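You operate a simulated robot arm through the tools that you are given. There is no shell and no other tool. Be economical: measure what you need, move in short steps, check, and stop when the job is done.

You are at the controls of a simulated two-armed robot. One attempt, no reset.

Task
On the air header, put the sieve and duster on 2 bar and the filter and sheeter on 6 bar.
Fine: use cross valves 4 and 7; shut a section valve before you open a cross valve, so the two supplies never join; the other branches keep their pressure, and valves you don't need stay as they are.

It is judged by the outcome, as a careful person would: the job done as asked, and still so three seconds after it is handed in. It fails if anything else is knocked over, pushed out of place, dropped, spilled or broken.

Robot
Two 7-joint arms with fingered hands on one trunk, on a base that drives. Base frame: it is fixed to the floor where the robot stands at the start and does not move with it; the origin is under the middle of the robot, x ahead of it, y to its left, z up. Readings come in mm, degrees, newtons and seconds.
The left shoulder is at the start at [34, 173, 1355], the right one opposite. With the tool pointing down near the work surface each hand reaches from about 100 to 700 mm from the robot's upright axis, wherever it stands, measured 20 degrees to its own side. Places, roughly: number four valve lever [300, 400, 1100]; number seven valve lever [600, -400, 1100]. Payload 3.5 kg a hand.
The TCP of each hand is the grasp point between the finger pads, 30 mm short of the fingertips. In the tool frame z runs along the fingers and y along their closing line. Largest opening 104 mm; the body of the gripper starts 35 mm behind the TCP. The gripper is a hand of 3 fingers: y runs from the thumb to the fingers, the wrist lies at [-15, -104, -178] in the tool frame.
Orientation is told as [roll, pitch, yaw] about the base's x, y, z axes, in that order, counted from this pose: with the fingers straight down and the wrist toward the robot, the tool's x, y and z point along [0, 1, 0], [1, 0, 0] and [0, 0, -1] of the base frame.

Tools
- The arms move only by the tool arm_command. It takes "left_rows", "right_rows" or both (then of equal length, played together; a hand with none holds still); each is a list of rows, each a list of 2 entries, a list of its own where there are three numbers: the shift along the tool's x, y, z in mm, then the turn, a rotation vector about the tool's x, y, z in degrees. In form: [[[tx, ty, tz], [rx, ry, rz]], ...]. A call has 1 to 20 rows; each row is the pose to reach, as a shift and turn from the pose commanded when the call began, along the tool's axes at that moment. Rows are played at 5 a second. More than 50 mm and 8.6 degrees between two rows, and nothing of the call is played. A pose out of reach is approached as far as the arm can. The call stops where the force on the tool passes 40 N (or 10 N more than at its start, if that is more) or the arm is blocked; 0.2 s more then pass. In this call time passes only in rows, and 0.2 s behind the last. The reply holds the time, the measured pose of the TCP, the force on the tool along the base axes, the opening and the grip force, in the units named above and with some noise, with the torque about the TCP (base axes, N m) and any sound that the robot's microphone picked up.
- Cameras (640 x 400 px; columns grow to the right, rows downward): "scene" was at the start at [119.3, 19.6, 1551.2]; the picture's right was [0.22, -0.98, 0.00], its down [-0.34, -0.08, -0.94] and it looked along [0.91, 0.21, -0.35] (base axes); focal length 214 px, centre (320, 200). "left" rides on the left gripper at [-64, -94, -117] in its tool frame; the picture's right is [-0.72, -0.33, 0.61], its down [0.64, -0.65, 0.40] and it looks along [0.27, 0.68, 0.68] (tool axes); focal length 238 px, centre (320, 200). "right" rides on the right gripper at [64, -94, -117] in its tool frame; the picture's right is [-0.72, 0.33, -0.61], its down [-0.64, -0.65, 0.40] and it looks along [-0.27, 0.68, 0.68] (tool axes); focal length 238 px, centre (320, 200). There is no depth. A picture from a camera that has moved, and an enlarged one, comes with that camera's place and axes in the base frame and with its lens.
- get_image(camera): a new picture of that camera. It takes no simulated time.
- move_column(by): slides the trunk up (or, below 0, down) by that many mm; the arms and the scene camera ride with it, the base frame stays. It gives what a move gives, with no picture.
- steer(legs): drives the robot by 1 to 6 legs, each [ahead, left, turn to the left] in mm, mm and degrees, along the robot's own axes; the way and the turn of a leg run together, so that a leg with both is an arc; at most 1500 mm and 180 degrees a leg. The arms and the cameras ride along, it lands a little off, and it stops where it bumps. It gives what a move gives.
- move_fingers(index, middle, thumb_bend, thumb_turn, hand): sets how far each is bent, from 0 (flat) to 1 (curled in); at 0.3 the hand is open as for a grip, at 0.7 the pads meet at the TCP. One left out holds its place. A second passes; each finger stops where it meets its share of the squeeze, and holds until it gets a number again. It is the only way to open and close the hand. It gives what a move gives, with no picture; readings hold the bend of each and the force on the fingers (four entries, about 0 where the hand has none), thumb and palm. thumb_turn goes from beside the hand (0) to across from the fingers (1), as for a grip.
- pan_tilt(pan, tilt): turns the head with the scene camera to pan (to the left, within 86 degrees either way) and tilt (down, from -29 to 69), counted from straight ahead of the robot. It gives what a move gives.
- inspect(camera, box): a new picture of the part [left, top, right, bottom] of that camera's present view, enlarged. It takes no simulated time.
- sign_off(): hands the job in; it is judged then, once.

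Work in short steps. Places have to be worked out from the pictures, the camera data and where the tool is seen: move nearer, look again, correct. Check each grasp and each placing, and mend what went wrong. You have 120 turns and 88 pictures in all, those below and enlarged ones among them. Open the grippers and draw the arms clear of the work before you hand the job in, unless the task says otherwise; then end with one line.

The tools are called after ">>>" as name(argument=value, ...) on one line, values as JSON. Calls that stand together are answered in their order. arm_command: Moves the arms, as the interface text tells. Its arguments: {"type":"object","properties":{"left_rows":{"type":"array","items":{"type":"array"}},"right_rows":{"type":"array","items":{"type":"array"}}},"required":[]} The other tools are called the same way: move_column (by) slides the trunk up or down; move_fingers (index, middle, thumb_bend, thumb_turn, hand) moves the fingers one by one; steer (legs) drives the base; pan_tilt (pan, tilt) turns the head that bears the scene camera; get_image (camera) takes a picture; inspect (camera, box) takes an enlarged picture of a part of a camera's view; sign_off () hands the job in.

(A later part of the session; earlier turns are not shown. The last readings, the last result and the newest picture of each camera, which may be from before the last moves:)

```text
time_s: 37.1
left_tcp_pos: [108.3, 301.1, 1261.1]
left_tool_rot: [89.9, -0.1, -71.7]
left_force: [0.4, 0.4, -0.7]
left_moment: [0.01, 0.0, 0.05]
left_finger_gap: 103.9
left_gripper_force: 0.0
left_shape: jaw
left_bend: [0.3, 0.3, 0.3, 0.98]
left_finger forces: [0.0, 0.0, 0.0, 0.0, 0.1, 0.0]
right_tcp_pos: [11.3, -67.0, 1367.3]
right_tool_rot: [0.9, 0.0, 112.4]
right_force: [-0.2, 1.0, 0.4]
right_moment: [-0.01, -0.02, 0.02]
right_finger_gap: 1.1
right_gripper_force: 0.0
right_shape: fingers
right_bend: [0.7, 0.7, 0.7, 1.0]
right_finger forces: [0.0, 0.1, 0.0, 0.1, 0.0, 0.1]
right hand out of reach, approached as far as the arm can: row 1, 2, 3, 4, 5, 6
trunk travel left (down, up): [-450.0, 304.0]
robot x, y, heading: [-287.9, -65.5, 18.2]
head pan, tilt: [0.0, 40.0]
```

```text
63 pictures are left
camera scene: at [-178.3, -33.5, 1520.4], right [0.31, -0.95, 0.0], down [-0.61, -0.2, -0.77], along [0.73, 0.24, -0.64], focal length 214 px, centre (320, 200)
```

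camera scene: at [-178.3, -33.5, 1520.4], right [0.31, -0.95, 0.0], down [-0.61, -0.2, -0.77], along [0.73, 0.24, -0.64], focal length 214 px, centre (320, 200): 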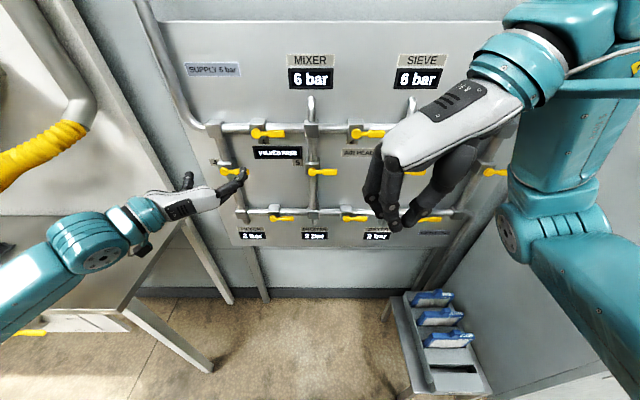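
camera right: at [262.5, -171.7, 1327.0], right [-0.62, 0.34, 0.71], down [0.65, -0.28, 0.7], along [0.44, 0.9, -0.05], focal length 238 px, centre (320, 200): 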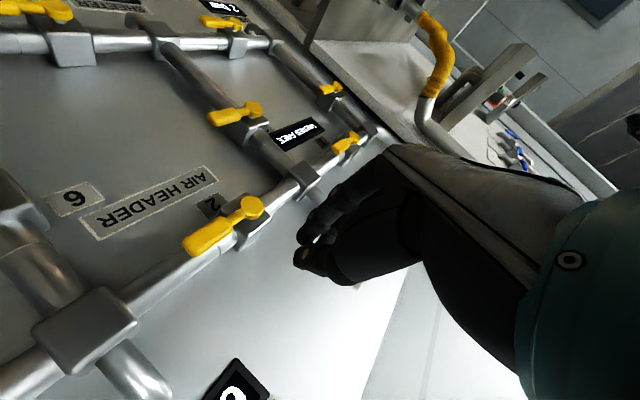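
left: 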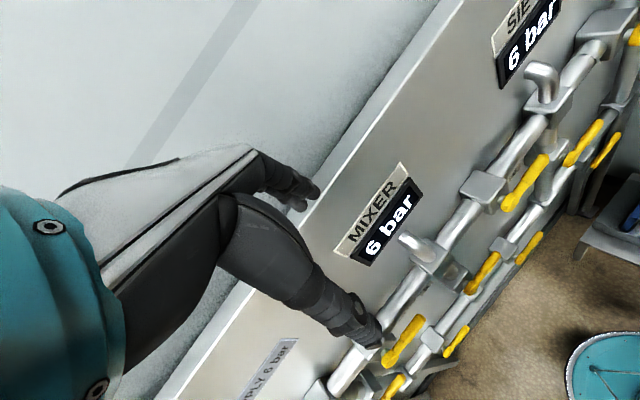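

Position is blocked while orientation is free, so a wrist limit is active. I return the right hand to its original palm-forward yaw.

>>> arm_command(right_rows=[[[0, 0, 0], [0, 0, 8.5]], [[0, 0, 0], [0, 0, 17]], [[0, 0, 0], [0, 0, 25.5]], [[0, 0, 0], [0, 0, 34]], [[0, 0, 0], [0, 0, 42.5]], [[0, 0, 0], [0, 0, 51]], [[0, 0, 0], [0, 0, 59.5]], [[0, 0, 0], [0, 0, 68]], [[0, 0, 0], [0, 0, 76.5]], [[0, 0, 0], [0, 0, 85]], [[0, 0, 0], [0, 0, 93]], [[0, 0, 0], [0, 0, 93]]])

>>> get_image(camera="scene")

```text
time_s: 39.7
left_tcp_pos: [108.5, 299.9, 1260.5]
left_tool_rot: [89.9, 0.0, -71.9]
left_force: [-0.2, -1.2, -0.2]
left_moment: [0.01, 0.0, -0.01]
left_finger_gap: 103.8
left_gripper_force: 0.1
left_shape: jaw
left_bend: [0.3, 0.3, 0.3, 0.98]
left_finger forces: [0.0, 0.0, 0.1, 0.0, 0.0, 0.0]
right_tcp_pos: [12.9, -67.1, 1368.8]
right_tool_rot: [0.1, 1.1, 19.3]
right_force: [0.4, -0.3, 0.0]
right_moment: [0.0, 0.0, -0.02]
right_finger_gap: 1.4
right_gripper_force: 0.1
right_shape: fingers
right_bend: [0.7, 0.7, 0.7, 1.0]
right_finger forces: [0.0, 0.0, 0.1, 0.1, 0.1, 0.0]
trunk travel left (down, up): [-450.0, 304.0]
robot x, y, heading: [-284.2, -70.2, 18.1]
head pan, tilt: [0.0, 40.0]
```

```text
62 pictures are left
camera scene: at [-178.0, -33.7, 1520.4], right [0.31, -0.95, 0.0], down [-0.61, -0.2, -0.77], along [0.73, 0.24, -0.64], focal length 214 px, centre (320, 200)
```

scene: 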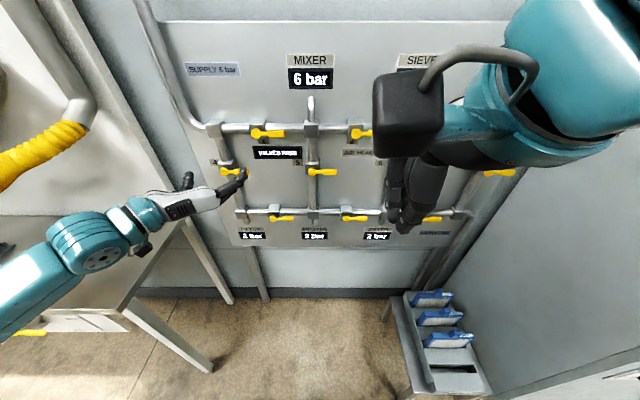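

In reach again. I move it to the mirror of the left arm's good starting place (fwd 490, right 226, z 1261).

>>> arm_command(right_rows=[[[-20, 30, 15], [0, 0, 0]], [[-40, 60, 30], [0, 0, 0]], [[-60, 90, 45], [0, 0, 0]], [[-80, 120, 60], [0, 0, 0]], [[-100, 150, 75], [0, 0, 0]], [[-120, 180, 90], [0, 0, 0]], [[-137, 207, 107], [0, 0, 0]]])

>>> arm_command(right_rows=[[[0, 0, 0], [0, 0, -8.2]], [[0, 0, 0], [0, 0, -16.4]], [[0, 0, 0], [0, 0, -24.6]], [[0, 0, 0], [0, 0, -32.8]], [[0, 0, 0], [0, 0, -41]], [[0, 0, 0], [0, 0, -49.2]], [[0, 0, 0], [0, 0, -57.4]], [[0, 0, 0], [0, 0, -65.6]], [[0, 0, 0], [0, 0, -73.8]], [[0, 0, 0], [0, 0, -82]], [[0, 0, 0], [0, 0, -91]]])

>>> get_image(camera="scene")

```text
time_s: 41.3
left_tcp_pos: [108.7, 301.4, 1259.9]
left_tool_rot: [89.9, -0.1, -71.7]
left_force: [-0.3, 0.6, -0.5]
left_moment: [-0.01, 0.02, -0.01]
left_finger_gap: 103.9
left_gripper_force: 0.1
left_shape: jaw
left_bend: [0.3, 0.3, 0.3, 0.98]
left_finger forces: [0.1, 0.0, 0.0, 0.0, 0.1, 0.1]
right_tcp_pos: [253.2, -127.8, 1256.9]
right_tool_rot: [-0.2, 0.9, 19.6]
right_force: [-0.2, 0.1, -0.1]
right_moment: [0.01, 0.01, 0.01]
right_finger_gap: 1.3
right_gripper_force: 0.0
right_shape: fingers
right_bend: [0.7, 0.7, 0.7, 1.0]
right_finger forces: [0.1, 0.0, 0.0, 0.0, 0.0, 0.0]
trunk travel left (down, up): [-450.0, 304.0]
robot x, y, heading: [-288.4, -69.0, 18.2]
head pan, tilt: [0.0, 40.0]
```

```text
refused: row 11 steps farther than a row can; nothing moved
```

```text
61 pictures are left
camera scene: at [-177.7, -33.6, 1520.3], right [0.31, -0.95, 0.0], down [-0.61, -0.2, -0.77], along [0.73, 0.24, -0.64], focal length 214 px, centre (320, 200)
```

scene: 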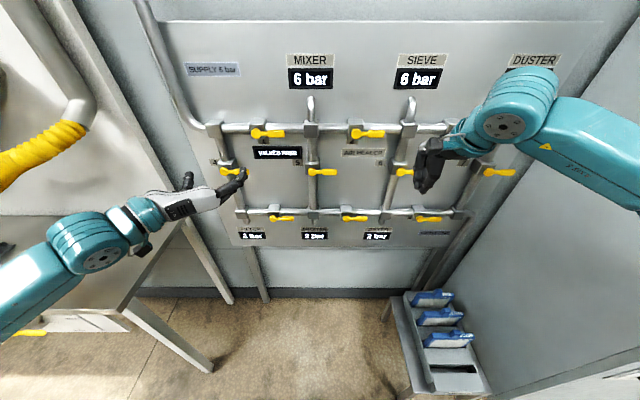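

The right arm is back in a good posture. Now yaw it palm-left, then raise the fingers to point at the panel.

>>> arm_command(right_rows=[[[0, 0, 0], [0, 0, -8.2]], [[0, 0, 0], [0, 0, -16.4]], [[0, 0, 0], [0, 0, -24.6]], [[0, 0, 0], [0, 0, -32.8]], [[0, 0, 0], [0, 0, -41]], [[0, 0, 0], [0, 0, -49.2]], [[0, 0, 0], [0, 0, -57.4]], [[0, 0, 0], [0, 0, -65.6]], [[0, 0, 0], [0, 0, -73.8]], [[0, 0, 0], [0, 0, -81]], [[0, 0, 0], [0, 0, -88.7]]])

>>> arm_command(right_rows=[[[0, 0, 0], [0, -8.2, 0]], [[0, 0, 0], [0, -16.4, 0]], [[0, 0, 0], [0, -24.6, 0]], [[0, 0, 0], [0, -32.8, 0]], [[0, 0, 0], [0, -41, 0]], [[0, 0, 0], [0, -49.2, 0]], [[0, 0, 0], [0, -57.4, 0]], [[0, 0, 0], [0, -65.6, 0]], [[0, 0, 0], [0, -73.8, 0]], [[0, 0, 0], [0, -82, 0]], [[0, 0, 0], [0, -90, 0]]])

>>> get_image(camera="scene")

```text
time_s: 43.7
left_tcp_pos: [109.8, 302.5, 1259.4]
left_tool_rot: [89.9, 0.0, -71.8]
left_force: [0.5, 0.3, -0.4]
left_moment: [0.01, -0.02, -0.01]
left_finger_gap: 104.0
left_gripper_force: 0.0
left_shape: jaw
left_bend: [0.3, 0.3, 0.3, 0.98]
left_finger forces: [0.0, 0.1, 0.0, 0.1, 0.0, 0.1]
right_tcp_pos: [26.4, -81.7, 1350.2]
right_tool_rot: [1.2, 0.3, 107.4]
right_force: [0.9, 0.9, -0.4]
right_moment: [-0.06, 0.03, -0.01]
right_finger_gap: 1.3
right_gripper_force: 0.1
right_shape: fingers
right_bend: [0.7, 0.7, 0.7, 1.0]
right_finger forces: [0.0, 0.0, 0.1, 0.0, 0.0, 0.0]
right hand out of reach, approached as far as the arm can: row 6, 7, 8, 9, 10, 11
trunk travel left (down, up): [-450.0, 304.0]
robot x, y, heading: [-286.7, -69.1, 18.1]
head pan, tilt: [0.0, 40.0]
```

```text
time_s: 46.1
left_tcp_pos: [110.2, 299.2, 1259.9]
left_tool_rot: [89.9, 0.1, -71.7]
left_force: [0.1, 0.1, 0.0]
left_moment: [0.01, 0.04, 0.04]
left_finger_gap: 103.8
left_gripper_force: 0.2
left_shape: jaw
left_bend: [0.3, 0.3, 0.3, 0.98]
left_finger forces: [0.0, 0.0, 0.1, 0.0, 0.1, 0.1]
right_tcp_pos: [166.7, -46.3, 1403.4]
right_tool_rot: [-87.7, -0.1, 108.2]
right_force: [0.2, -1.1, -1.1]
right_moment: [0.03, -0.04, -0.01]
right_finger_gap: 1.2
right_gripper_force: 0.1
right_shape: fingers
right_bend: [0.7, 0.7, 0.7, 1.0]
right_finger forces: [0.1, 0.0, 0.0, 0.0, 0.0, 0.1]
right hand out of reach, approached as far as the arm can: row 1, 2, 3, 4, 5, 6, 7, 8, 9, 10, 11
trunk travel left (down, up): [-450.0, 304.0]
robot x, y, heading: [-288.0, -68.0, 18.0]
head pan, tilt: [0.0, 40.0]
```

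```text
60 pictures are left
camera scene: at [-176.3, -35.4, 1520.2], right [0.31, -0.95, 0.0], down [-0.61, -0.2, -0.77], along [0.73, 0.24, -0.64], focal length 214 px, centre (320, 200)
```

scene: 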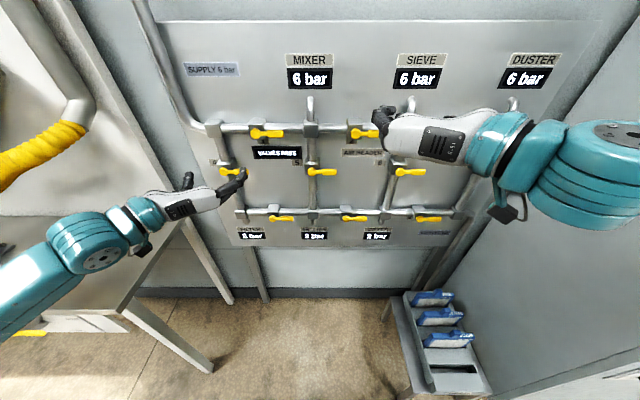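

The right wrist refuses full palm-left there. I return to fingers-down and choose a yaw of about 35° (rows up to 41° were accepted) before tilting the fingers up.

>>> arm_command(right_rows=[[[0, 0, 0], [0, 8.2, 0]], [[0, 0, 0], [0, 16.4, 0]], [[0, 0, 0], [0, 24.6, 0]], [[0, 0, 0], [0, 32.8, 0]], [[0, 0, 0], [0, 41, 0]], [[0, 0, 0], [0, 49.2, 0]], [[0, 0, 0], [0, 57.4, 0]], [[0, 0, 0], [0, 65.6, 0]], [[0, 0, 0], [0, 73.8, 0]], [[0, 0, 0], [0, 81, 0]], [[0, 0, 0], [0, 88, 0]], [[0, 0, 0], [0, 88, 0]]])

>>> arm_command(right_rows=[[[0, 0, 0], [0, 0, 8]], [[0, 0, 0], [0, 0, 16]], [[0, 0, 0], [0, 0, 24]], [[0, 0, 0], [0, 0, 32]], [[0, 0, 0], [0, 0, 40]], [[0, 0, 0], [0, 0, 48]], [[0, 0, 0], [0, 0, 55]], [[0, 0, 0], [0, 0, 55]]])

```text
time_s: 48.9
left_tcp_pos: [108.5, 300.2, 1261.0]
left_tool_rot: [89.8, 0.0, -71.7]
left_force: [0.0, -0.5, 0.2]
left_moment: [0.02, 0.02, 0.04]
left_finger_gap: 103.9
left_gripper_force: 0.0
left_shape: jaw
left_bend: [0.3, 0.3, 0.3, 0.98]
left_finger forces: [0.0, 0.1, 0.1, 0.1, 0.0, 0.0]
right_tcp_pos: [26.9, 17.0, 1262.3]
right_tool_rot: [-2.9, 16.7, 101.7]
right_force: [0.4, -0.3, 0.6]
right_moment: [0.05, -0.02, -0.02]
right_finger_gap: 1.1
right_gripper_force: 0.0
right_shape: fingers
right_bend: [0.7, 0.7, 0.7, 1.0]
right_finger forces: [0.0, 0.1, 0.1, 0.0, 0.0, 0.0]
right hand out of reach, approached as far as the arm can: row 4, 5, 6, 7, 8, 9, 10, 11, 12
trunk travel left (down, up): [-450.0, 304.0]
robot x, y, heading: [-287.7, -70.4, 18.1]
head pan, tilt: [0.0, 40.0]
stopped in row 12 (right hand): the arm was blocked; the commanded pose is now the measured one
```

```text
time_s: 50.7
left_tcp_pos: [109.5, 300.2, 1260.3]
left_tool_rot: [89.9, 0.0, -71.6]
left_force: [-0.5, 0.1, 0.3]
left_moment: [0.0, -0.01, 0.03]
left_finger_gap: 104.0
left_gripper_force: 0.1
left_shape: jaw
left_bend: [0.3, 0.3, 0.3, 0.98]
left_finger forces: [0.0, 0.0, 0.0, 0.0, 0.0, 0.1]
right_tcp_pos: [27.3, 18.7, 1261.6]
right_tool_rot: [-15.5, 7.3, 46.2]
right_force: [-0.8, 0.3, -0.3]
right_moment: [-0.05, -0.03, -0.02]
right_finger_gap: 1.3
right_gripper_force: 0.1
right_shape: fingers
right_bend: [0.7, 0.7, 0.7, 1.0]
right_finger forces: [0.0, 0.1, 0.0, 0.0, 0.1, 0.0]
trunk travel left (down, up): [-450.0, 304.0]
robot x, y, heading: [-285.1, -69.0, 18.1]
head pan, tilt: [0.0, 40.0]
```

Accepted. Now move it forward 166 and right 212 mm to the comfortable spot.

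>>> arm_command(right_rows=[[[-38, 7, 0], [0, 0, 0]], [[-76, 13, 0], [0, 0, 0]], [[-114, 20, 0], [0, 0, 0]], [[-152, 27, 0], [0, 0, 0]], [[-190, 34, 0], [0, 0, 0]], [[-228, 40, 0], [0, 0, 0]], [[-265, 47, 0], [0, 0, 0]], [[-265, 47, 0], [0, 0, 0]]])

>>> get_image(camera="scene")

```text
time_s: 52.5
left_tcp_pos: [108.1, 300.9, 1260.7]
left_tool_rot: [89.8, -0.1, -71.7]
left_force: [0.1, 0.2, 0.5]
left_moment: [0.0, -0.03, 0.01]
left_finger_gap: 103.7
left_gripper_force: 0.1
left_shape: jaw
left_bend: [0.3, 0.3, 0.3, 0.98]
left_finger forces: [0.1, 0.0, 0.1, 0.0, 0.0, 0.1]
right_tcp_pos: [252.0, -118.9, 1327.4]
right_tool_rot: [-15.4, 7.3, 46.2]
right_force: [0.2, 0.3, -0.2]
right_moment: [0.01, 0.01, 0.02]
right_finger_gap: 1.0
right_gripper_force: 0.1
right_shape: fingers
right_bend: [0.7, 0.7, 0.7, 1.0]
right_finger forces: [0.0, 0.0, 0.0, 0.0, 0.1, 0.1]
trunk travel left (down, up): [-450.0, 304.0]
robot x, y, heading: [-289.2, -72.6, 18.6]
head pan, tilt: [0.0, 40.0]
```

```text
59 pictures are left
camera scene: at [-178.4, -33.4, 1520.4], right [0.31, -0.95, 0.0], down [-0.61, -0.2, -0.77], along [0.73, 0.24, -0.64], focal length 214 px, centre (320, 200)
```

scene: 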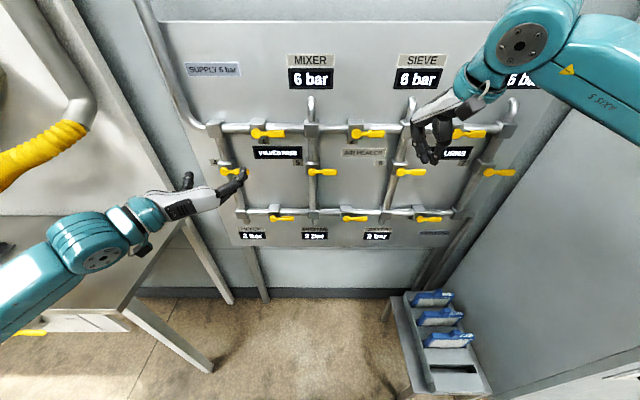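

The elbow is still high. I lower the right hand 280 mm to draw the elbow down; trunk height can make up the difference later.

>>> arm_command(right_rows=[[[0, 0, 40], [0, 0, 0]], [[0, 0, 80], [0, 0, 0]], [[0, 0, 120], [0, 0, 0]], [[0, 0, 160], [0, 0, 0]], [[0, 0, 200], [0, 0, 0]], [[0, 0, 240], [0, 0, 0]], [[0, 0, 280], [0, 0, 0]]])

>>> get_image(camera="scene")

```text
time_s: 54.1
left_tcp_pos: [109.4, 300.6, 1260.9]
left_tool_rot: [89.8, -0.1, -71.7]
left_force: [0.9, 0.1, 0.5]
left_moment: [-0.02, 0.04, 0.01]
left_finger_gap: 103.6
left_gripper_force: 0.0
left_shape: jaw
left_bend: [0.3, 0.3, 0.3, 0.98]
left_finger forces: [0.0, 0.1, 0.1, 0.0, 0.0, 0.1]
right_tcp_pos: [281.9, -194.4, 1057.4]
right_tool_rot: [-15.4, 7.3, 46.2]
right_force: [-0.8, 0.0, 0.4]
right_moment: [-0.03, -0.01, -0.02]
right_finger_gap: 1.1
right_gripper_force: 0.0
right_shape: fingers
right_bend: [0.7, 0.7, 0.7, 1.0]
right_finger forces: [0.1, 0.1, 0.0, 0.0, 0.0, 0.0]
trunk travel left (down, up): [-450.0, 304.0]
robot x, y, heading: [-283.2, -67.0, 18.1]
head pan, tilt: [0.0, 40.0]
```

```text
58 pictures are left
camera scene: at [-177.9, -34.0, 1520.4], right [0.31, -0.95, 0.0], down [-0.61, -0.2, -0.77], along [0.73, 0.24, -0.64], focal length 214 px, centre (320, 200)
```

scene: 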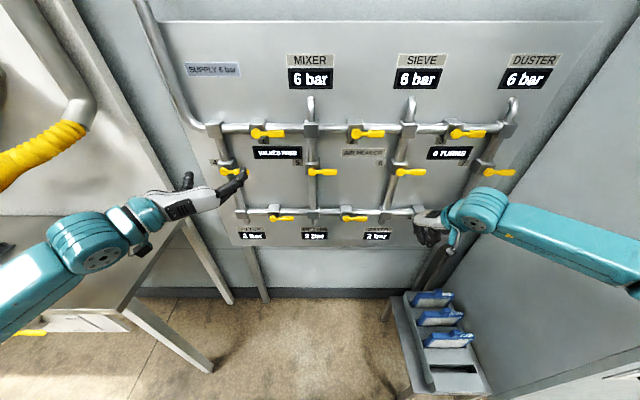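

Elbow is down now. I rotate directly to fingers-forward, palm-left (97° about one axis).

>>> arm_command(right_rows=[[[0, 0, 0], [-4.8, -5.9, -2.9]], [[0, 0, 0], [-9.5, -11.8, -5.8]], [[0, 0, 0], [-14.3, -17.6, -8.6]], [[0, 0, 0], [-19.1, -23.5, -11.5]], [[0, 0, 0], [-23.8, -29.4, -14.4]], [[0, 0, 0], [-28.6, -35.3, -17.3]], [[0, 0, 0], [-33.4, -41.2, -20.2]], [[0, 0, 0], [-38.1, -47.1, -23.1]], [[0, 0, 0], [-42.9, -53, -26]], [[0, 0, 0], [-47.7, -58.8, -28.8]], [[0, 0, 0], [-52.4, -64.7, -31.7]], [[0, 0, 0], [-57.2, -70.6, -34.6]]])

>>> get_image(camera="scene")

```text
time_s: 56.7
left_tcp_pos: [106.6, 299.8, 1262.5]
left_tool_rot: [90.0, 0.0, -71.6]
left_force: [0.0, -0.7, 0.8]
left_moment: [0.01, -0.03, 0.04]
left_finger_gap: 103.7
left_gripper_force: 0.1
left_shape: jaw
left_bend: [0.3, 0.3, 0.3, 0.98]
left_finger forces: [0.0, 0.0, 0.1, 0.0, 0.1, 0.0]
right_tcp_pos: [343.1, -174.5, 1323.2]
right_tool_rot: [-74.3, -3.5, 102.9]
right_force: [0.0, 0.1, -0.7]
right_moment: [0.03, 0.03, -0.03]
right_finger_gap: 1.4
right_gripper_force: 0.1
right_shape: fingers
right_bend: [0.7, 0.7, 0.7, 1.0]
right_finger forces: [0.0, 0.1, 0.0, 0.0, 0.0, 0.1]
right hand out of reach, approached as far as the arm can: row 5, 6, 7, 8, 9, 10, 11, 12
trunk travel left (down, up): [-450.0, 304.0]
robot x, y, heading: [-285.9, -65.8, 18.2]
head pan, tilt: [0.0, 40.0]
```

```text
57 pictures are left
camera scene: at [-180.7, -35.0, 1520.6], right [0.31, -0.95, 0.0], down [-0.61, -0.2, -0.77], along [0.73, 0.24, -0.64], focal length 214 px, centre (320, 200)
```

scene: 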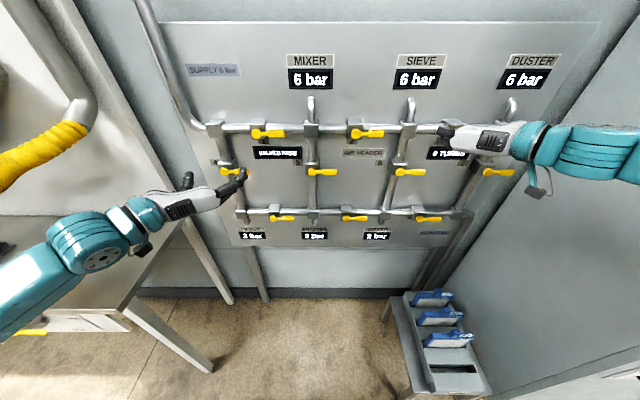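

The right hand now points at the panel (about 16° nose-down) at fwd 564, right 300, z 1323. I slide it 125 mm left toward valve 2's lever.

>>> arm_command(right_rows=[[[3, 31, -2], [0, 0, 0]], [[5, 62, -4], [0, 0, 0]], [[8, 93, -6], [0, 0, 0]], [[10, 124, -9], [0, 0, 0]], [[10, 124, -9], [0, 0, 0]]])

>>> get_image(camera="scene")

```text
time_s: 57.9
left_tcp_pos: [109.3, 299.9, 1261.1]
left_tool_rot: [89.9, -0.1, -71.8]
left_force: [0.8, 0.3, -0.7]
left_moment: [0.02, -0.04, 0.01]
left_finger_gap: 103.8
left_gripper_force: 0.1
left_shape: jaw
left_bend: [0.3, 0.3, 0.3, 0.98]
left_finger forces: [0.1, 0.0, 0.0, 0.0, 0.0, 0.0]
right_tcp_pos: [302.8, -56.0, 1321.9]
right_tool_rot: [-74.2, -3.7, 103.0]
right_force: [-0.2, -0.2, 0.6]
right_moment: [-0.01, 0.01, 0.0]
right_finger_gap: 1.2
right_gripper_force: 0.1
right_shape: fingers
right_bend: [0.7, 0.7, 0.7, 1.0]
right_finger forces: [0.0, 0.0, 0.0, 0.0, 0.1, 0.0]
trunk travel left (down, up): [-450.0, 304.0]
robot x, y, heading: [-285.1, -66.5, 18.1]
head pan, tilt: [0.0, 40.0]
```

```text
56 pictures are left
camera scene: at [-178.2, -34.2, 1520.4], right [0.31, -0.95, 0.0], down [-0.61, -0.2, -0.77], along [0.73, 0.24, -0.64], focal length 214 px, centre (320, 200)
```

scene: 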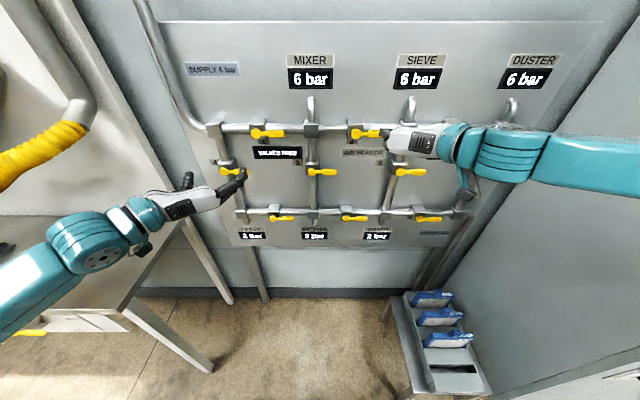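

Fully in reach now: TCP at fwd 562, right 173, z 1322. I advance 100 mm straight toward the panel, keeping above lever 2, then look closely.

>>> arm_command(right_rows=[[[-9, 3, 32], [0, 0, 0]], [[-18, 6, 64], [0, 0, 0]], [[-26, 9, 96], [0, 0, 0]]])

>>> inspect(camera="scene", box=[300, 70, 480, 190])

>>> get_image(camera="right")

```text
time_s: 58.7
left_tcp_pos: [108.9, 302.2, 1260.6]
left_tool_rot: [89.9, -0.1, -71.7]
left_force: [-0.3, 0.2, -0.3]
left_moment: [-0.02, 0.01, -0.05]
left_finger_gap: 104.1
left_gripper_force: 0.1
left_shape: jaw
left_bend: [0.3, 0.3, 0.3, 0.98]
left_finger forces: [0.0, 0.0, 0.0, 0.0, 0.1, 0.0]
right_tcp_pos: [398.5, -23.7, 1319.9]
right_tool_rot: [-74.1, -3.7, 103.0]
right_force: [0.3, 0.3, -0.5]
right_moment: [-0.02, -0.03, -0.02]
right_finger_gap: 1.1
right_gripper_force: 0.1
right_shape: fingers
right_bend: [0.7, 0.7, 0.7, 1.0]
right_finger forces: [0.1, 0.0, 0.1, 0.1, 0.0, 0.0]
trunk travel left (down, up): [-450.0, 304.0]
robot x, y, heading: [-283.5, -67.5, 18.2]
head pan, tilt: [0.0, 40.0]
```

```text
3.33 times, centred on (390, 130) of scene
camera zoom: at [-177.3, -32.8, 1520.3], right [0.31, -0.95, 0.0], down [-0.61, -0.2, -0.77], along [0.73, 0.24, -0.64], focal length 715 px, centre (87, 433)
```

zoom: 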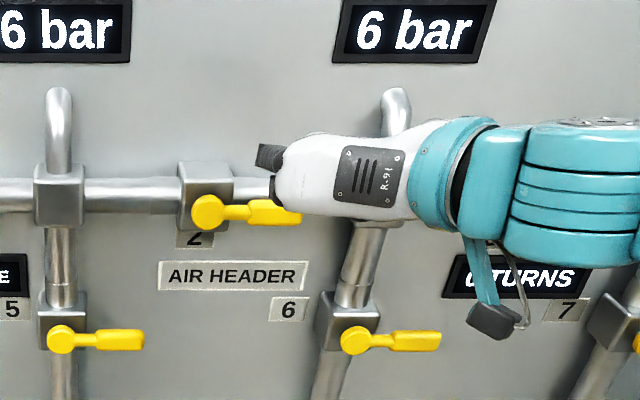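

```text
54 pictures are left
camera right: at [293.2, -144.7, 1283.6], right [-0.44, 0.18, 0.88], down [0.7, -0.54, 0.46], along [0.56, 0.82, 0.12], focal length 238 px, centre (320, 200)
```

right: 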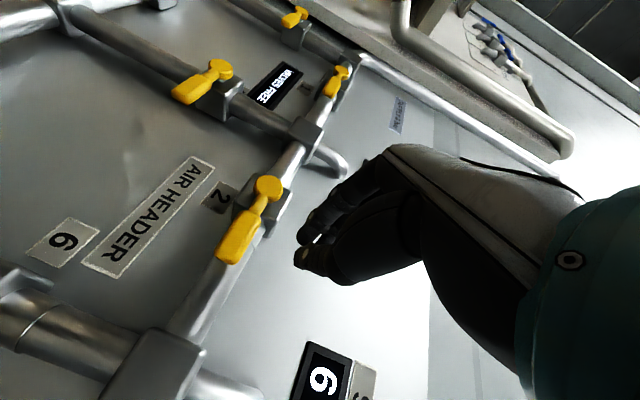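

Two-view triangulation: hub 2 at (449, 58, 1260), tip at (475, −22, 1261); lever length 84 mm, plane at fwd 735. I advance 57 mm so the fingertips overlap the lever plane just above it.

>>> arm_command(right_rows=[[[-8, 3, 28], [0, 0, 0]], [[-15, 5, 55], [0, 0, 0]]])

>>> inspect(camera="scene", box=[300, 70, 480, 190])

>>> get_image(camera="right")

```text
time_s: 59.3
left_tcp_pos: [109.8, 300.1, 1260.1]
left_tool_rot: [89.9, -0.1, -71.6]
left_force: [-0.5, 0.8, 0.8]
left_moment: [-0.02, -0.01, 0.0]
left_finger_gap: 103.8
left_gripper_force: 0.0
left_shape: jaw
left_bend: [0.3, 0.3, 0.3, 0.98]
left_finger forces: [0.0, 0.0, 0.0, 0.0, 0.1, 0.1]
right_tcp_pos: [449.8, -6.4, 1320.1]
right_tool_rot: [-74.1, -3.6, 103.0]
right_force: [1.6, 0.3, 0.4]
right_moment: [0.0, -0.02, 0.0]
right_finger_gap: 1.3
right_gripper_force: 0.0
right_shape: fingers
right_bend: [0.7, 0.7, 0.7, 1.0]
right_finger forces: [0.0, 0.1, 0.1, 0.0, 0.1, 0.0]
trunk travel left (down, up): [-450.0, 304.0]
robot x, y, heading: [-286.8, -65.6, 18.0]
head pan, tilt: [0.0, 40.0]
```

```text
3.33 times, centred on (390, 130) of scene
camera zoom: at [-178.0, -33.3, 1520.4], right [0.31, -0.95, 0.0], down [-0.61, -0.2, -0.77], along [0.73, 0.24, -0.64], focal length 715 px, centre (87, 433)
```

zoom: 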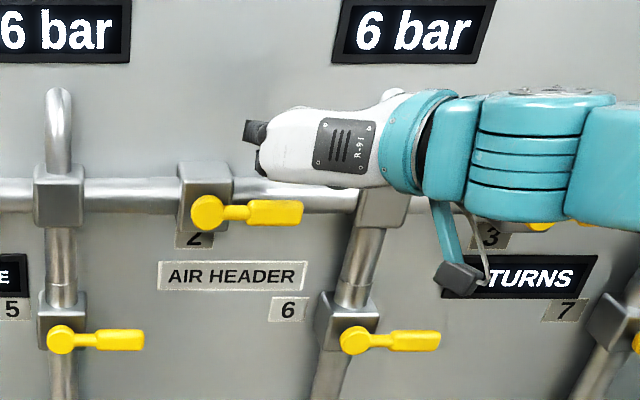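

```text
52 pictures are left
camera right: at [346.1, -127.2, 1284.3], right [-0.45, 0.18, 0.88], down [0.7, -0.54, 0.47], along [0.55, 0.82, 0.12], focal length 238 px, centre (320, 200)
```

right: 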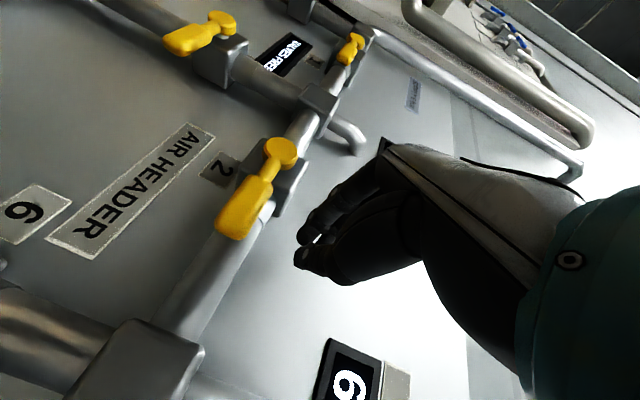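

Fingers sit ~60 mm above the lever at radius 61. I now press down along an arc, first to about 30°.

>>> arm_command(right_rows=[[[12, -1, 3], [0, 0, 0]], [[23, -1.5, 6.5], [0, 0, 0]], [[32, -4, 9], [0, 0, 0]], [[40, -7.5, 11.7], [0, 0, 0]], [[48, -10, 14], [0, 0, 0]], [[57, -12.6, 17], [0, 0, 0]]])

>>> inspect(camera="scene", box=[300, 70, 480, 190])

>>> get_image(camera="right")

```text
time_s: 60.7
left_tcp_pos: [102.2, 301.7, 1262.8]
left_tool_rot: [90.2, -0.2, -71.6]
left_force: [0.8, -1.1, 0.7]
left_moment: [0.02, 0.01, -0.04]
left_finger_gap: 103.8
left_gripper_force: 0.1
left_shape: jaw
left_bend: [0.3, 0.3, 0.3, 0.98]
left_finger forces: [0.0, 0.0, 0.1, 0.0, 0.0, 0.0]
right_tcp_pos: [453.5, -11.8, 1283.6]
right_tool_rot: [-74.5, -3.9, 103.3]
right_force: [-11.4, 1.8, 35.9]
right_moment: [0.53, -0.47, 0.23]
right_finger_gap: 3.1
right_gripper_force: 16.4
right_shape: fingers
right_bend: [0.68, 0.7, 0.7, 1.0]
right_finger forces: [31.3, 0.0, 0.0, 0.1, 1.0, 0.1]
right hand out of reach, approached as far as the arm can: row 5, 6
trunk travel left (down, up): [-450.0, 304.0]
robot x, y, heading: [-288.8, -71.1, 18.2]
head pan, tilt: [0.0, 40.0]
```

```text
3.33 times, centred on (390, 130) of scene
camera zoom: at [-185.4, -33.5, 1521.2], right [0.31, -0.95, 0.0], down [-0.61, -0.2, -0.77], along [0.73, 0.24, -0.64], focal length 715 px, centre (87, 433)
```

zoom: 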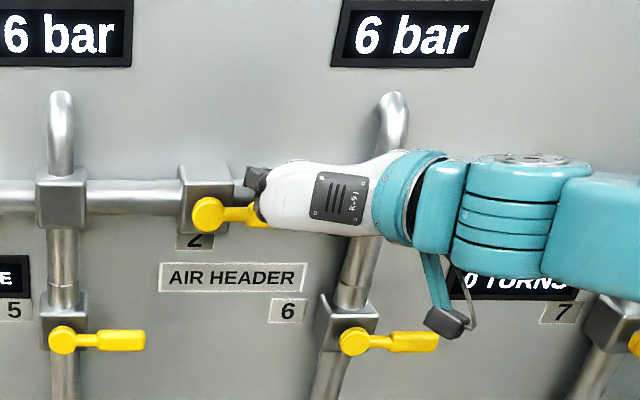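

```text
50 pictures are left
camera right: at [349.3, -132.3, 1247.4], right [-0.45, 0.17, 0.88], down [0.7, -0.54, 0.46], along [0.55, 0.83, 0.12], focal length 238 px, centre (320, 200)
```

right: 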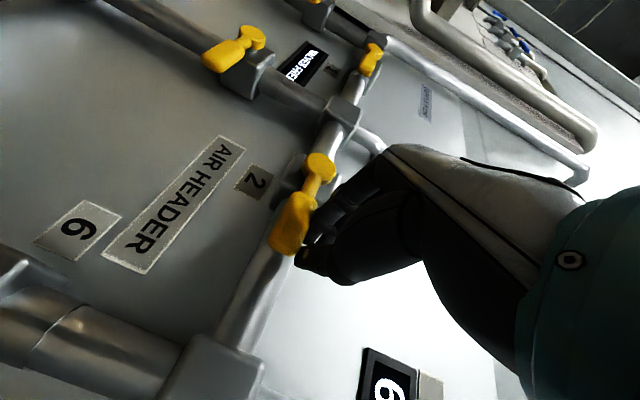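

The lever doesn't yield downward at 36 N, so it is most likely at its stop and turns upward. I back off, lower the trunk to come beneath it.

>>> arm_command(right_rows=[[[-20, 1, -5], [0, 0, 0]], [[-12, -2, -35], [0, 0, 0]], [[-5, -5, -65], [0, 0, 0]]])

>>> move_column(by=-115)

>>> get_image(camera="scene")

>>> get_image(camera="right")

```text
time_s: 61.5
left_tcp_pos: [109.4, 301.1, 1260.7]
left_tool_rot: [89.8, -0.1, -71.7]
left_force: [-0.4, 0.6, 0.1]
left_moment: [0.01, -0.01, 0.01]
left_finger_gap: 103.7
left_gripper_force: 0.1
left_shape: jaw
left_bend: [0.3, 0.3, 0.3, 0.98]
left_finger forces: [0.0, 0.0, 0.1, 0.0, 0.0, 0.1]
right_tcp_pos: [401.9, -34.3, 1293.5]
right_tool_rot: [-73.5, -3.4, 102.8]
right_force: [0.1, 0.0, -0.4]
right_moment: [0.0, 0.02, 0.02]
right_finger_gap: 1.3
right_gripper_force: 0.0
right_shape: fingers
right_bend: [0.7, 0.7, 0.7, 1.0]
right_finger forces: [0.0, 0.1, 0.0, 0.0, 0.1, 0.0]
trunk travel left (down, up): [-450.0, 304.0]
robot x, y, heading: [-287.1, -71.1, 18.1]
head pan, tilt: [0.0, 40.0]
```

```text
time_s: 62.9
left_tcp_pos: [108.6, 300.8, 1145.6]
left_tool_rot: [90.0, 0.0, -71.7]
left_force: [0.7, -0.2, -0.7]
left_moment: [-0.01, -0.02, 0.0]
left_finger_gap: 104.1
left_gripper_force: 0.1
left_shape: jaw
left_bend: [0.3, 0.3, 0.3, 0.98]
left_finger forces: [0.1, 0.1, 0.0, 0.0, 0.1, 0.0]
right_tcp_pos: [417.4, -28.2, 1140.6]
right_tool_rot: [-70.3, -3.0, 102.7]
right_force: [-0.2, -1.2, -0.7]
right_moment: [-0.02, 0.02, 0.0]
right_finger_gap: 1.0
right_gripper_force: 0.1
right_shape: fingers
right_bend: [0.7, 0.7, 0.7, 1.0]
right_finger forces: [0.0, 0.1, 0.0, 0.1, 0.1, 0.0]
trunk travel left (down, up): [-335.0, 419.0]
robot x, y, heading: [-286.1, -67.8, 18.2]
head pan, tilt: [0.0, 40.0]
```

```text
49 pictures are left
camera scene: at [-151.2, -24.8, 1404.5], right [0.31, -0.95, 0.0], down [-0.61, -0.2, -0.77], along [0.73, 0.24, -0.64], focal length 214 px, centre (320, 200)
```

scene: 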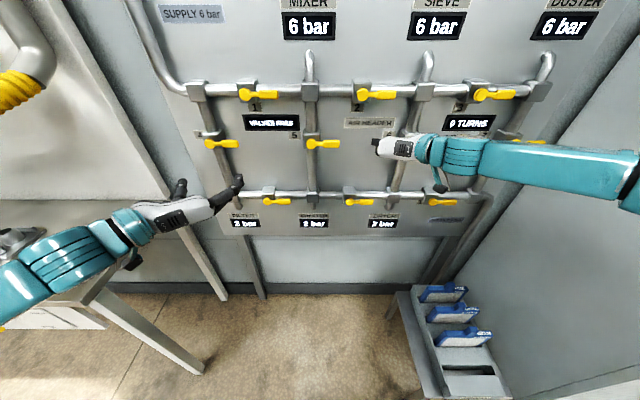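

```text
48 pictures are left
camera right: at [311.2, -149.3, 1115.5], right [-0.39, 0.2, 0.9], down [0.73, -0.53, 0.43], along [0.56, 0.83, 0.06], focal length 238 px, centre (320, 200)
```

right: 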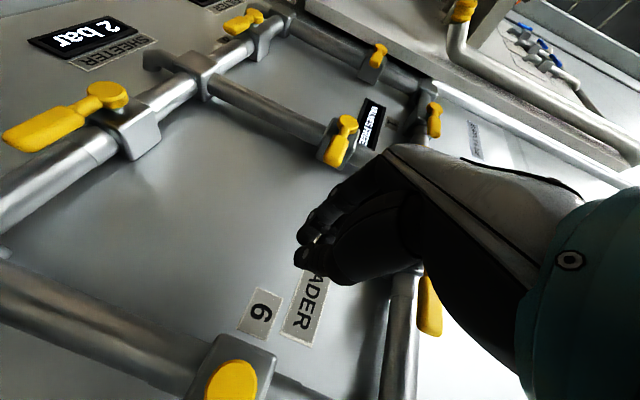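

Now ~120 mm below lever 2. I rise to just under it, move in 40 mm and level the fingers by 15°.

>>> arm_command(right_rows=[[[-23, 5, 6], [0, -5, 0]], [[-46, 10, 11], [0, -10, 0]], [[-69, 15, 17], [0, -15, 0]]])

>>> get_image(camera="right")

>>> inspect(camera="scene", box=[300, 40, 480, 160])

```text
time_s: 63.7
left_tcp_pos: [108.3, 300.7, 1145.8]
left_tool_rot: [89.9, -0.1, -71.6]
left_force: [-0.5, -0.7, 0.3]
left_moment: [0.01, 0.0, 0.02]
left_finger_gap: 103.8
left_gripper_force: 0.1
left_shape: jaw
left_bend: [0.3, 0.3, 0.3, 0.98]
left_finger forces: [0.0, 0.1, 0.0, 0.1, 0.0, 0.0]
right_tcp_pos: [451.1, -11.0, 1221.1]
right_tool_rot: [-78.2, -2.8, 102.6]
right_force: [-0.1, -0.2, -0.5]
right_moment: [-0.02, 0.01, 0.01]
right_finger_gap: 1.0
right_gripper_force: 0.0
right_shape: fingers
right_bend: [0.7, 0.7, 0.7, 1.0]
right_finger forces: [0.0, 0.0, 0.0, 0.1, 0.0, 0.0]
right hand out of reach, approached as far as the arm can: row 1, 2, 3
trunk travel left (down, up): [-335.0, 419.0]
robot x, y, heading: [-290.3, -70.9, 18.3]
head pan, tilt: [0.0, 40.0]
```

```text
47 pictures are left
camera right: at [348.7, -129.6, 1176.6], right [-0.5, 0.18, 0.84], down [0.66, -0.55, 0.51], along [0.55, 0.82, 0.16], focal length 238 px, centre (320, 200)
```

right: 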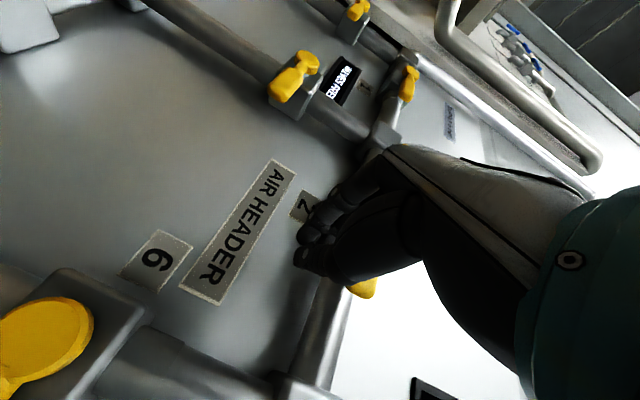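

```text
3.33 times, centred on (390, 100) of scene
camera zoom: at [-150.7, -24.7, 1404.4], right [0.31, -0.95, 0.0], down [-0.61, -0.2, -0.77], along [0.73, 0.24, -0.64], focal length 715 px, centre (87, 533)
```

zoom: 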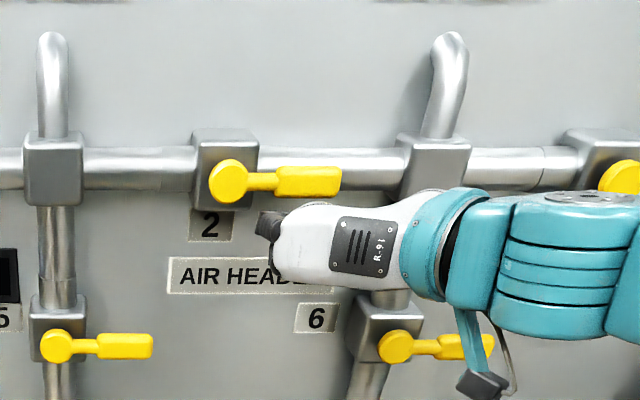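

Fingers are just beneath lever 2. I push it upward along the arc.

>>> arm_command(right_rows=[[[-9, -2, -2], [0, 0, 0]], [[-19, -3, -3.6], [0, 0, 0]], [[-28, -3, -5.5], [0, 0, 0]], [[-37, -2, -7.4], [0, 0, 0]], [[-46, 0, -9.5], [0, 0, 0]], [[-56, 3, -11.6], [0, 0, 0]], [[-63, 6, -13.5], [0, 0, 0]], [[-70, 10, -15.2], [0, 0, 0]]])

>>> get_image(camera="scene")

>>> get_image(camera="right")

```text
time_s: 65.5
left_tcp_pos: [108.8, 299.7, 1144.9]
left_tool_rot: [89.9, -0.1, -71.7]
left_force: [-0.2, -0.8, -0.6]
left_moment: [0.0, 0.04, 0.03]
left_finger_gap: 103.9
left_gripper_force: 0.0
left_shape: jaw
left_bend: [0.3, 0.3, 0.3, 0.98]
left_finger forces: [0.0, 0.0, 0.0, 0.0, 0.1, 0.0]
right_tcp_pos: [450.3, -4.1, 1292.1]
right_tool_rot: [-78.3, -2.8, 102.5]
right_force: [-0.7, -1.5, 0.9]
right_moment: [0.04, -0.03, 0.02]
right_finger_gap: 1.1
right_gripper_force: 1.5
right_shape: fingers
right_bend: [0.7, 0.7, 0.7, 1.0]
right_finger forces: [0.0, 2.8, 0.0, 0.0, 0.0, 0.0]
trunk travel left (down, up): [-335.0, 419.0]
robot x, y, heading: [-284.5, -65.0, 18.0]
head pan, tilt: [0.0, 40.0]
```

```text
45 pictures are left
camera scene: at [-151.0, -24.7, 1404.4], right [0.31, -0.95, 0.0], down [-0.61, -0.2, -0.77], along [0.73, 0.24, -0.64], focal length 214 px, centre (320, 200)
```

scene: 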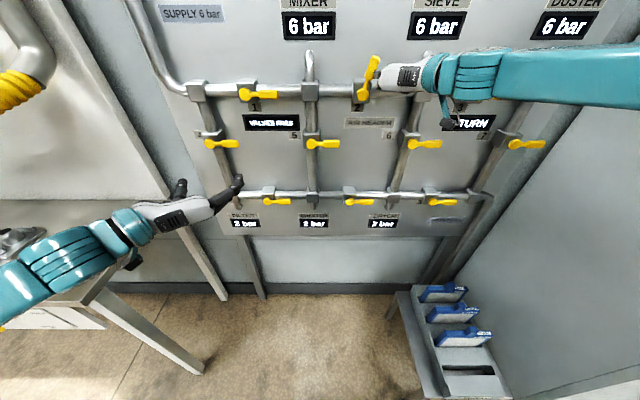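

```text
44 pictures are left
camera right: at [347.2, -123.4, 1248.8], right [-0.5, 0.18, 0.84], down [0.66, -0.55, 0.51], along [0.55, 0.82, 0.16], focal length 238 px, centre (320, 200)
```

right: 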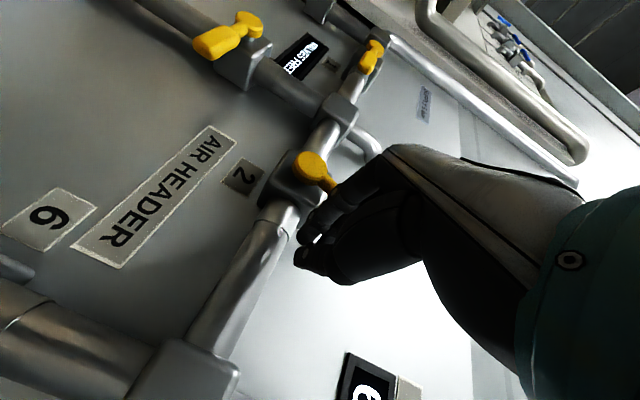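

Lever 2 turns easily upward, now near 65°. I finish the arc, pushing left.

>>> arm_command(right_rows=[[[-11, 10, -3], [0, 0, 0]], [[-20, 23, -6], [0, 0, 0]], [[-25, 33, -8], [0, 0, 0]], [[-26, 41, -9], [0, 0, 0]]])

>>> get_image(camera="scene")

```text
time_s: 66.5
left_tcp_pos: [107.5, 295.0, 1147.7]
left_tool_rot: [90.0, 0.2, -71.8]
left_force: [0.3, -0.3, -0.2]
left_moment: [-0.01, 0.01, 0.02]
left_finger_gap: 103.8
left_gripper_force: 0.0
left_shape: jaw
left_bend: [0.3, 0.3, 0.3, 0.98]
left_finger forces: [0.0, 0.0, 0.1, 0.1, 0.1, 0.0]
right_tcp_pos: [438.4, 23.7, 1321.5]
right_tool_rot: [-78.3, -3.0, 102.1]
right_force: [-7.9, -31.5, -5.4]
right_moment: [0.13, -0.16, 0.07]
right_finger_gap: 0.0
right_gripper_force: 15.5
right_shape: fingers
right_bend: [0.7, 0.71, 0.68, 1.0]
right_finger forces: [7.3, 24.1, 0.1, 0.0, 0.0, 0.0]
trunk travel left (down, up): [-335.0, 419.0]
robot x, y, heading: [-288.7, -68.1, 17.9]
head pan, tilt: [0.0, 40.0]
```

```text
43 pictures are left
camera scene: at [-151.6, -31.3, 1404.6], right [0.31, -0.95, 0.0], down [-0.61, -0.2, -0.77], along [0.73, 0.24, -0.64], focal length 214 px, centre (320, 200)
```

scene: 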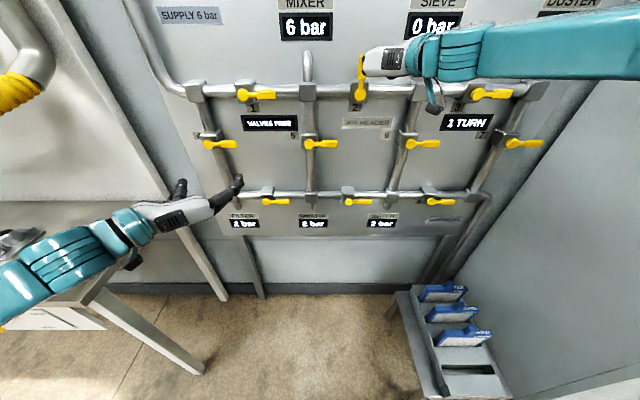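

Valve 2 is against its upper stop (counter "1 TURN", sieve 0 bar). I retract the right hand straight out; next is valve 9 (hub ≈(452, 48, 901)), same approach from below.

>>> arm_command(right_rows=[[[0, -15, 0], [0, 0, 0]], [[7, -18, -35], [0, 0, 0]], [[14, -20, -75], [0, 0, 0]], [[20, -22, -100], [0, 0, 0]]])

>>> pan_tilt(pan=60, tilt=45)

>>> get_image(camera="scene")

>>> pan_tilt(pan=-60, tilt=35)

>>> get_image(camera="scene")

```text
time_s: 67.5
left_tcp_pos: [109.4, 300.7, 1145.6]
left_tool_rot: [89.9, -0.1, -71.7]
left_force: [0.7, -1.1, -0.5]
left_moment: [0.01, -0.01, 0.01]
left_finger_gap: 103.6
left_gripper_force: 0.0
left_shape: jaw
left_bend: [0.3, 0.3, 0.3, 0.98]
left_finger forces: [0.1, 0.0, 0.1, 0.1, 0.0, 0.0]
right_tcp_pos: [342.7, -9.3, 1319.1]
right_tool_rot: [-78.2, -2.8, 102.6]
right_force: [-1.4, 1.4, -0.1]
right_moment: [-0.01, 0.01, -0.06]
right_finger_gap: 1.1
right_gripper_force: 0.1
right_shape: fingers
right_bend: [0.7, 0.7, 0.7, 1.0]
right_finger forces: [0.0, 0.1, 0.0, 0.0, 0.1, 0.0]
trunk travel left (down, up): [-335.0, 419.0]
robot x, y, heading: [-288.8, -66.7, 18.1]
head pan, tilt: [0.0, 40.0]
```

```text
time_s: 68.8
left_tcp_pos: [109.8, 300.2, 1146.0]
left_tool_rot: [89.9, 0.0, -71.6]
left_force: [-0.2, 0.2, -0.5]
left_moment: [0.01, 0.0, -0.01]
left_finger_gap: 104.1
left_gripper_force: 0.1
left_shape: jaw
left_bend: [0.3, 0.3, 0.3, 0.98]
left_finger forces: [0.0, 0.0, 0.0, 0.1, 0.1, 0.0]
right_tcp_pos: [342.2, -8.5, 1319.7]
right_tool_rot: [-78.2, -2.7, 102.6]
right_force: [0.7, -0.3, -0.3]
right_moment: [0.0, 0.01, 0.0]
right_finger_gap: 0.7
right_gripper_force: 0.0
right_shape: fingers
right_bend: [0.7, 0.7, 0.7, 1.0]
right_finger forces: [0.0, 0.0, 0.0, 0.0, 0.0, 0.0]
trunk travel left (down, up): [-335.0, 419.0]
robot x, y, heading: [-286.0, -67.2, 18.5]
head pan, tilt: [60.0, 45.0]
```

```text
42 pictures are left
camera scene: at [-214.8, 28.4, 1397.1], right [0.98, -0.21, 0.0], down [-0.15, -0.69, -0.71], along [0.15, 0.69, -0.71], focal length 214 px, centre (320, 200)
```

scene: 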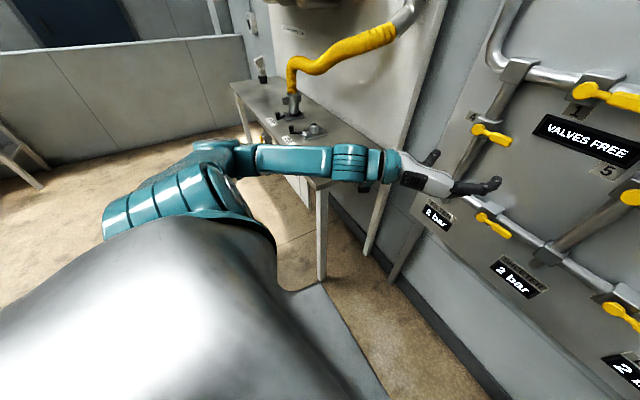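

```text
time_s: 70.8
left_tcp_pos: [107.8, 301.4, 1145.5]
left_tool_rot: [89.9, -0.1, -71.7]
left_force: [0.6, -0.4, 0.3]
left_moment: [0.04, -0.01, -0.01]
left_finger_gap: 103.7
left_gripper_force: 0.1
left_shape: jaw
left_bend: [0.3, 0.3, 0.3, 0.98]
left_finger forces: [0.1, 0.1, 0.1, 0.1, 0.0, 0.1]
right_tcp_pos: [343.5, -9.0, 1319.0]
right_tool_rot: [-78.0, -2.9, 102.6]
right_force: [0.8, -0.2, -0.1]
right_moment: [-0.05, 0.01, 0.0]
right_finger_gap: 0.9
right_gripper_force: 0.1
right_shape: fingers
right_bend: [0.7, 0.7, 0.7, 1.0]
right_finger forces: [0.0, 0.1, 0.0, 0.0, 0.1, 0.0]
trunk travel left (down, up): [-335.0, 419.0]
robot x, y, heading: [-286.4, -68.6, 18.3]
head pan, tilt: [-60.0, 35.0]
```

```text
41 pictures are left
camera scene: at [-165.9, -109.8, 1411.9], right [-0.67, -0.75, 0.0], down [-0.43, 0.38, -0.82], along [0.61, -0.55, -0.57], focal length 214 px, centre (320, 200)
```

scene: 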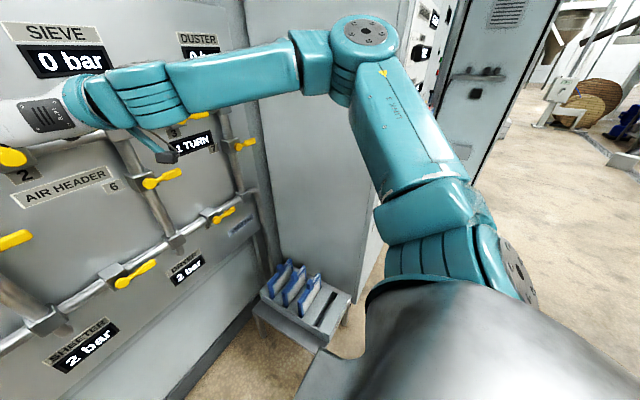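

Both elbows are clear of table and cabinet for lowering. I lower the trunk fully by 335 mm with the right hand retracted, and restore the head.

>>> move_column(by=-335)

>>> pan_tilt(pan=0, tilt=35)

>>> get_image(camera="scene")

```text
time_s: 74.1
left_tcp_pos: [155.8, 315.9, 708.5]
left_tool_rot: [74.9, 0.0, -71.8]
left_force: [0.9, -0.9, 0.5]
left_moment: [0.0, 0.02, -0.01]
left_finger_gap: 103.8
left_gripper_force: 0.0
left_shape: jaw
left_bend: [0.3, 0.3, 0.3, 0.98]
left_finger forces: [0.0, 0.0, 0.0, 0.0, 0.0, 0.0]
right_tcp_pos: [353.4, -6.0, 971.7]
right_tool_rot: [-76.6, -2.9, 102.4]
right_force: [0.5, -0.1, -0.1]
right_moment: [-0.02, -0.06, 0.0]
right_finger_gap: 0.9
right_gripper_force: 0.0
right_shape: fingers
right_bend: [0.7, 0.7, 0.7, 1.0]
right_finger forces: [0.0, 0.0, 0.1, 0.0, 0.1, 0.0]
trunk travel left (down, up): [0.0, 754.0]
robot x, y, heading: [-288.0, -66.3, 18.5]
head pan, tilt: [-60.0, 35.0]
```

```text
time_s: 75.4
left_tcp_pos: [155.9, 317.2, 706.7]
left_tool_rot: [74.8, 0.0, -71.7]
left_force: [-0.7, -0.1, 0.7]
left_moment: [0.01, -0.01, 0.01]
left_finger_gap: 103.6
left_gripper_force: 0.1
left_shape: jaw
left_bend: [0.3, 0.3, 0.3, 0.98]
left_finger forces: [0.0, 0.1, 0.0, 0.0, 0.0, 0.0]
right_tcp_pos: [354.3, -5.4, 970.8]
right_tool_rot: [-76.7, -2.8, 102.4]
right_force: [-0.2, 0.3, 0.6]
right_moment: [0.02, -0.03, 0.01]
right_finger_gap: 1.2
right_gripper_force: 0.0
right_shape: fingers
right_bend: [0.7, 0.7, 0.7, 1.0]
right_finger forces: [0.0, 0.1, 0.1, 0.0, 0.0, 0.1]
trunk travel left (down, up): [0.0, 754.0]
robot x, y, heading: [-288.7, -67.1, 18.0]
head pan, tilt: [0.0, 35.0]
```

```text
40 pictures are left
camera scene: at [15.6, 29.8, 1061.4], right [0.31, -0.95, 0.0], down [-0.55, -0.18, -0.82], along [0.78, 0.25, -0.57], focal length 214 px, centre (320, 200)
```

scene: 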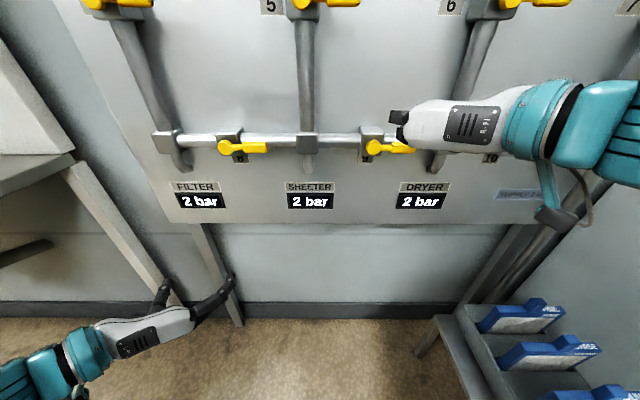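

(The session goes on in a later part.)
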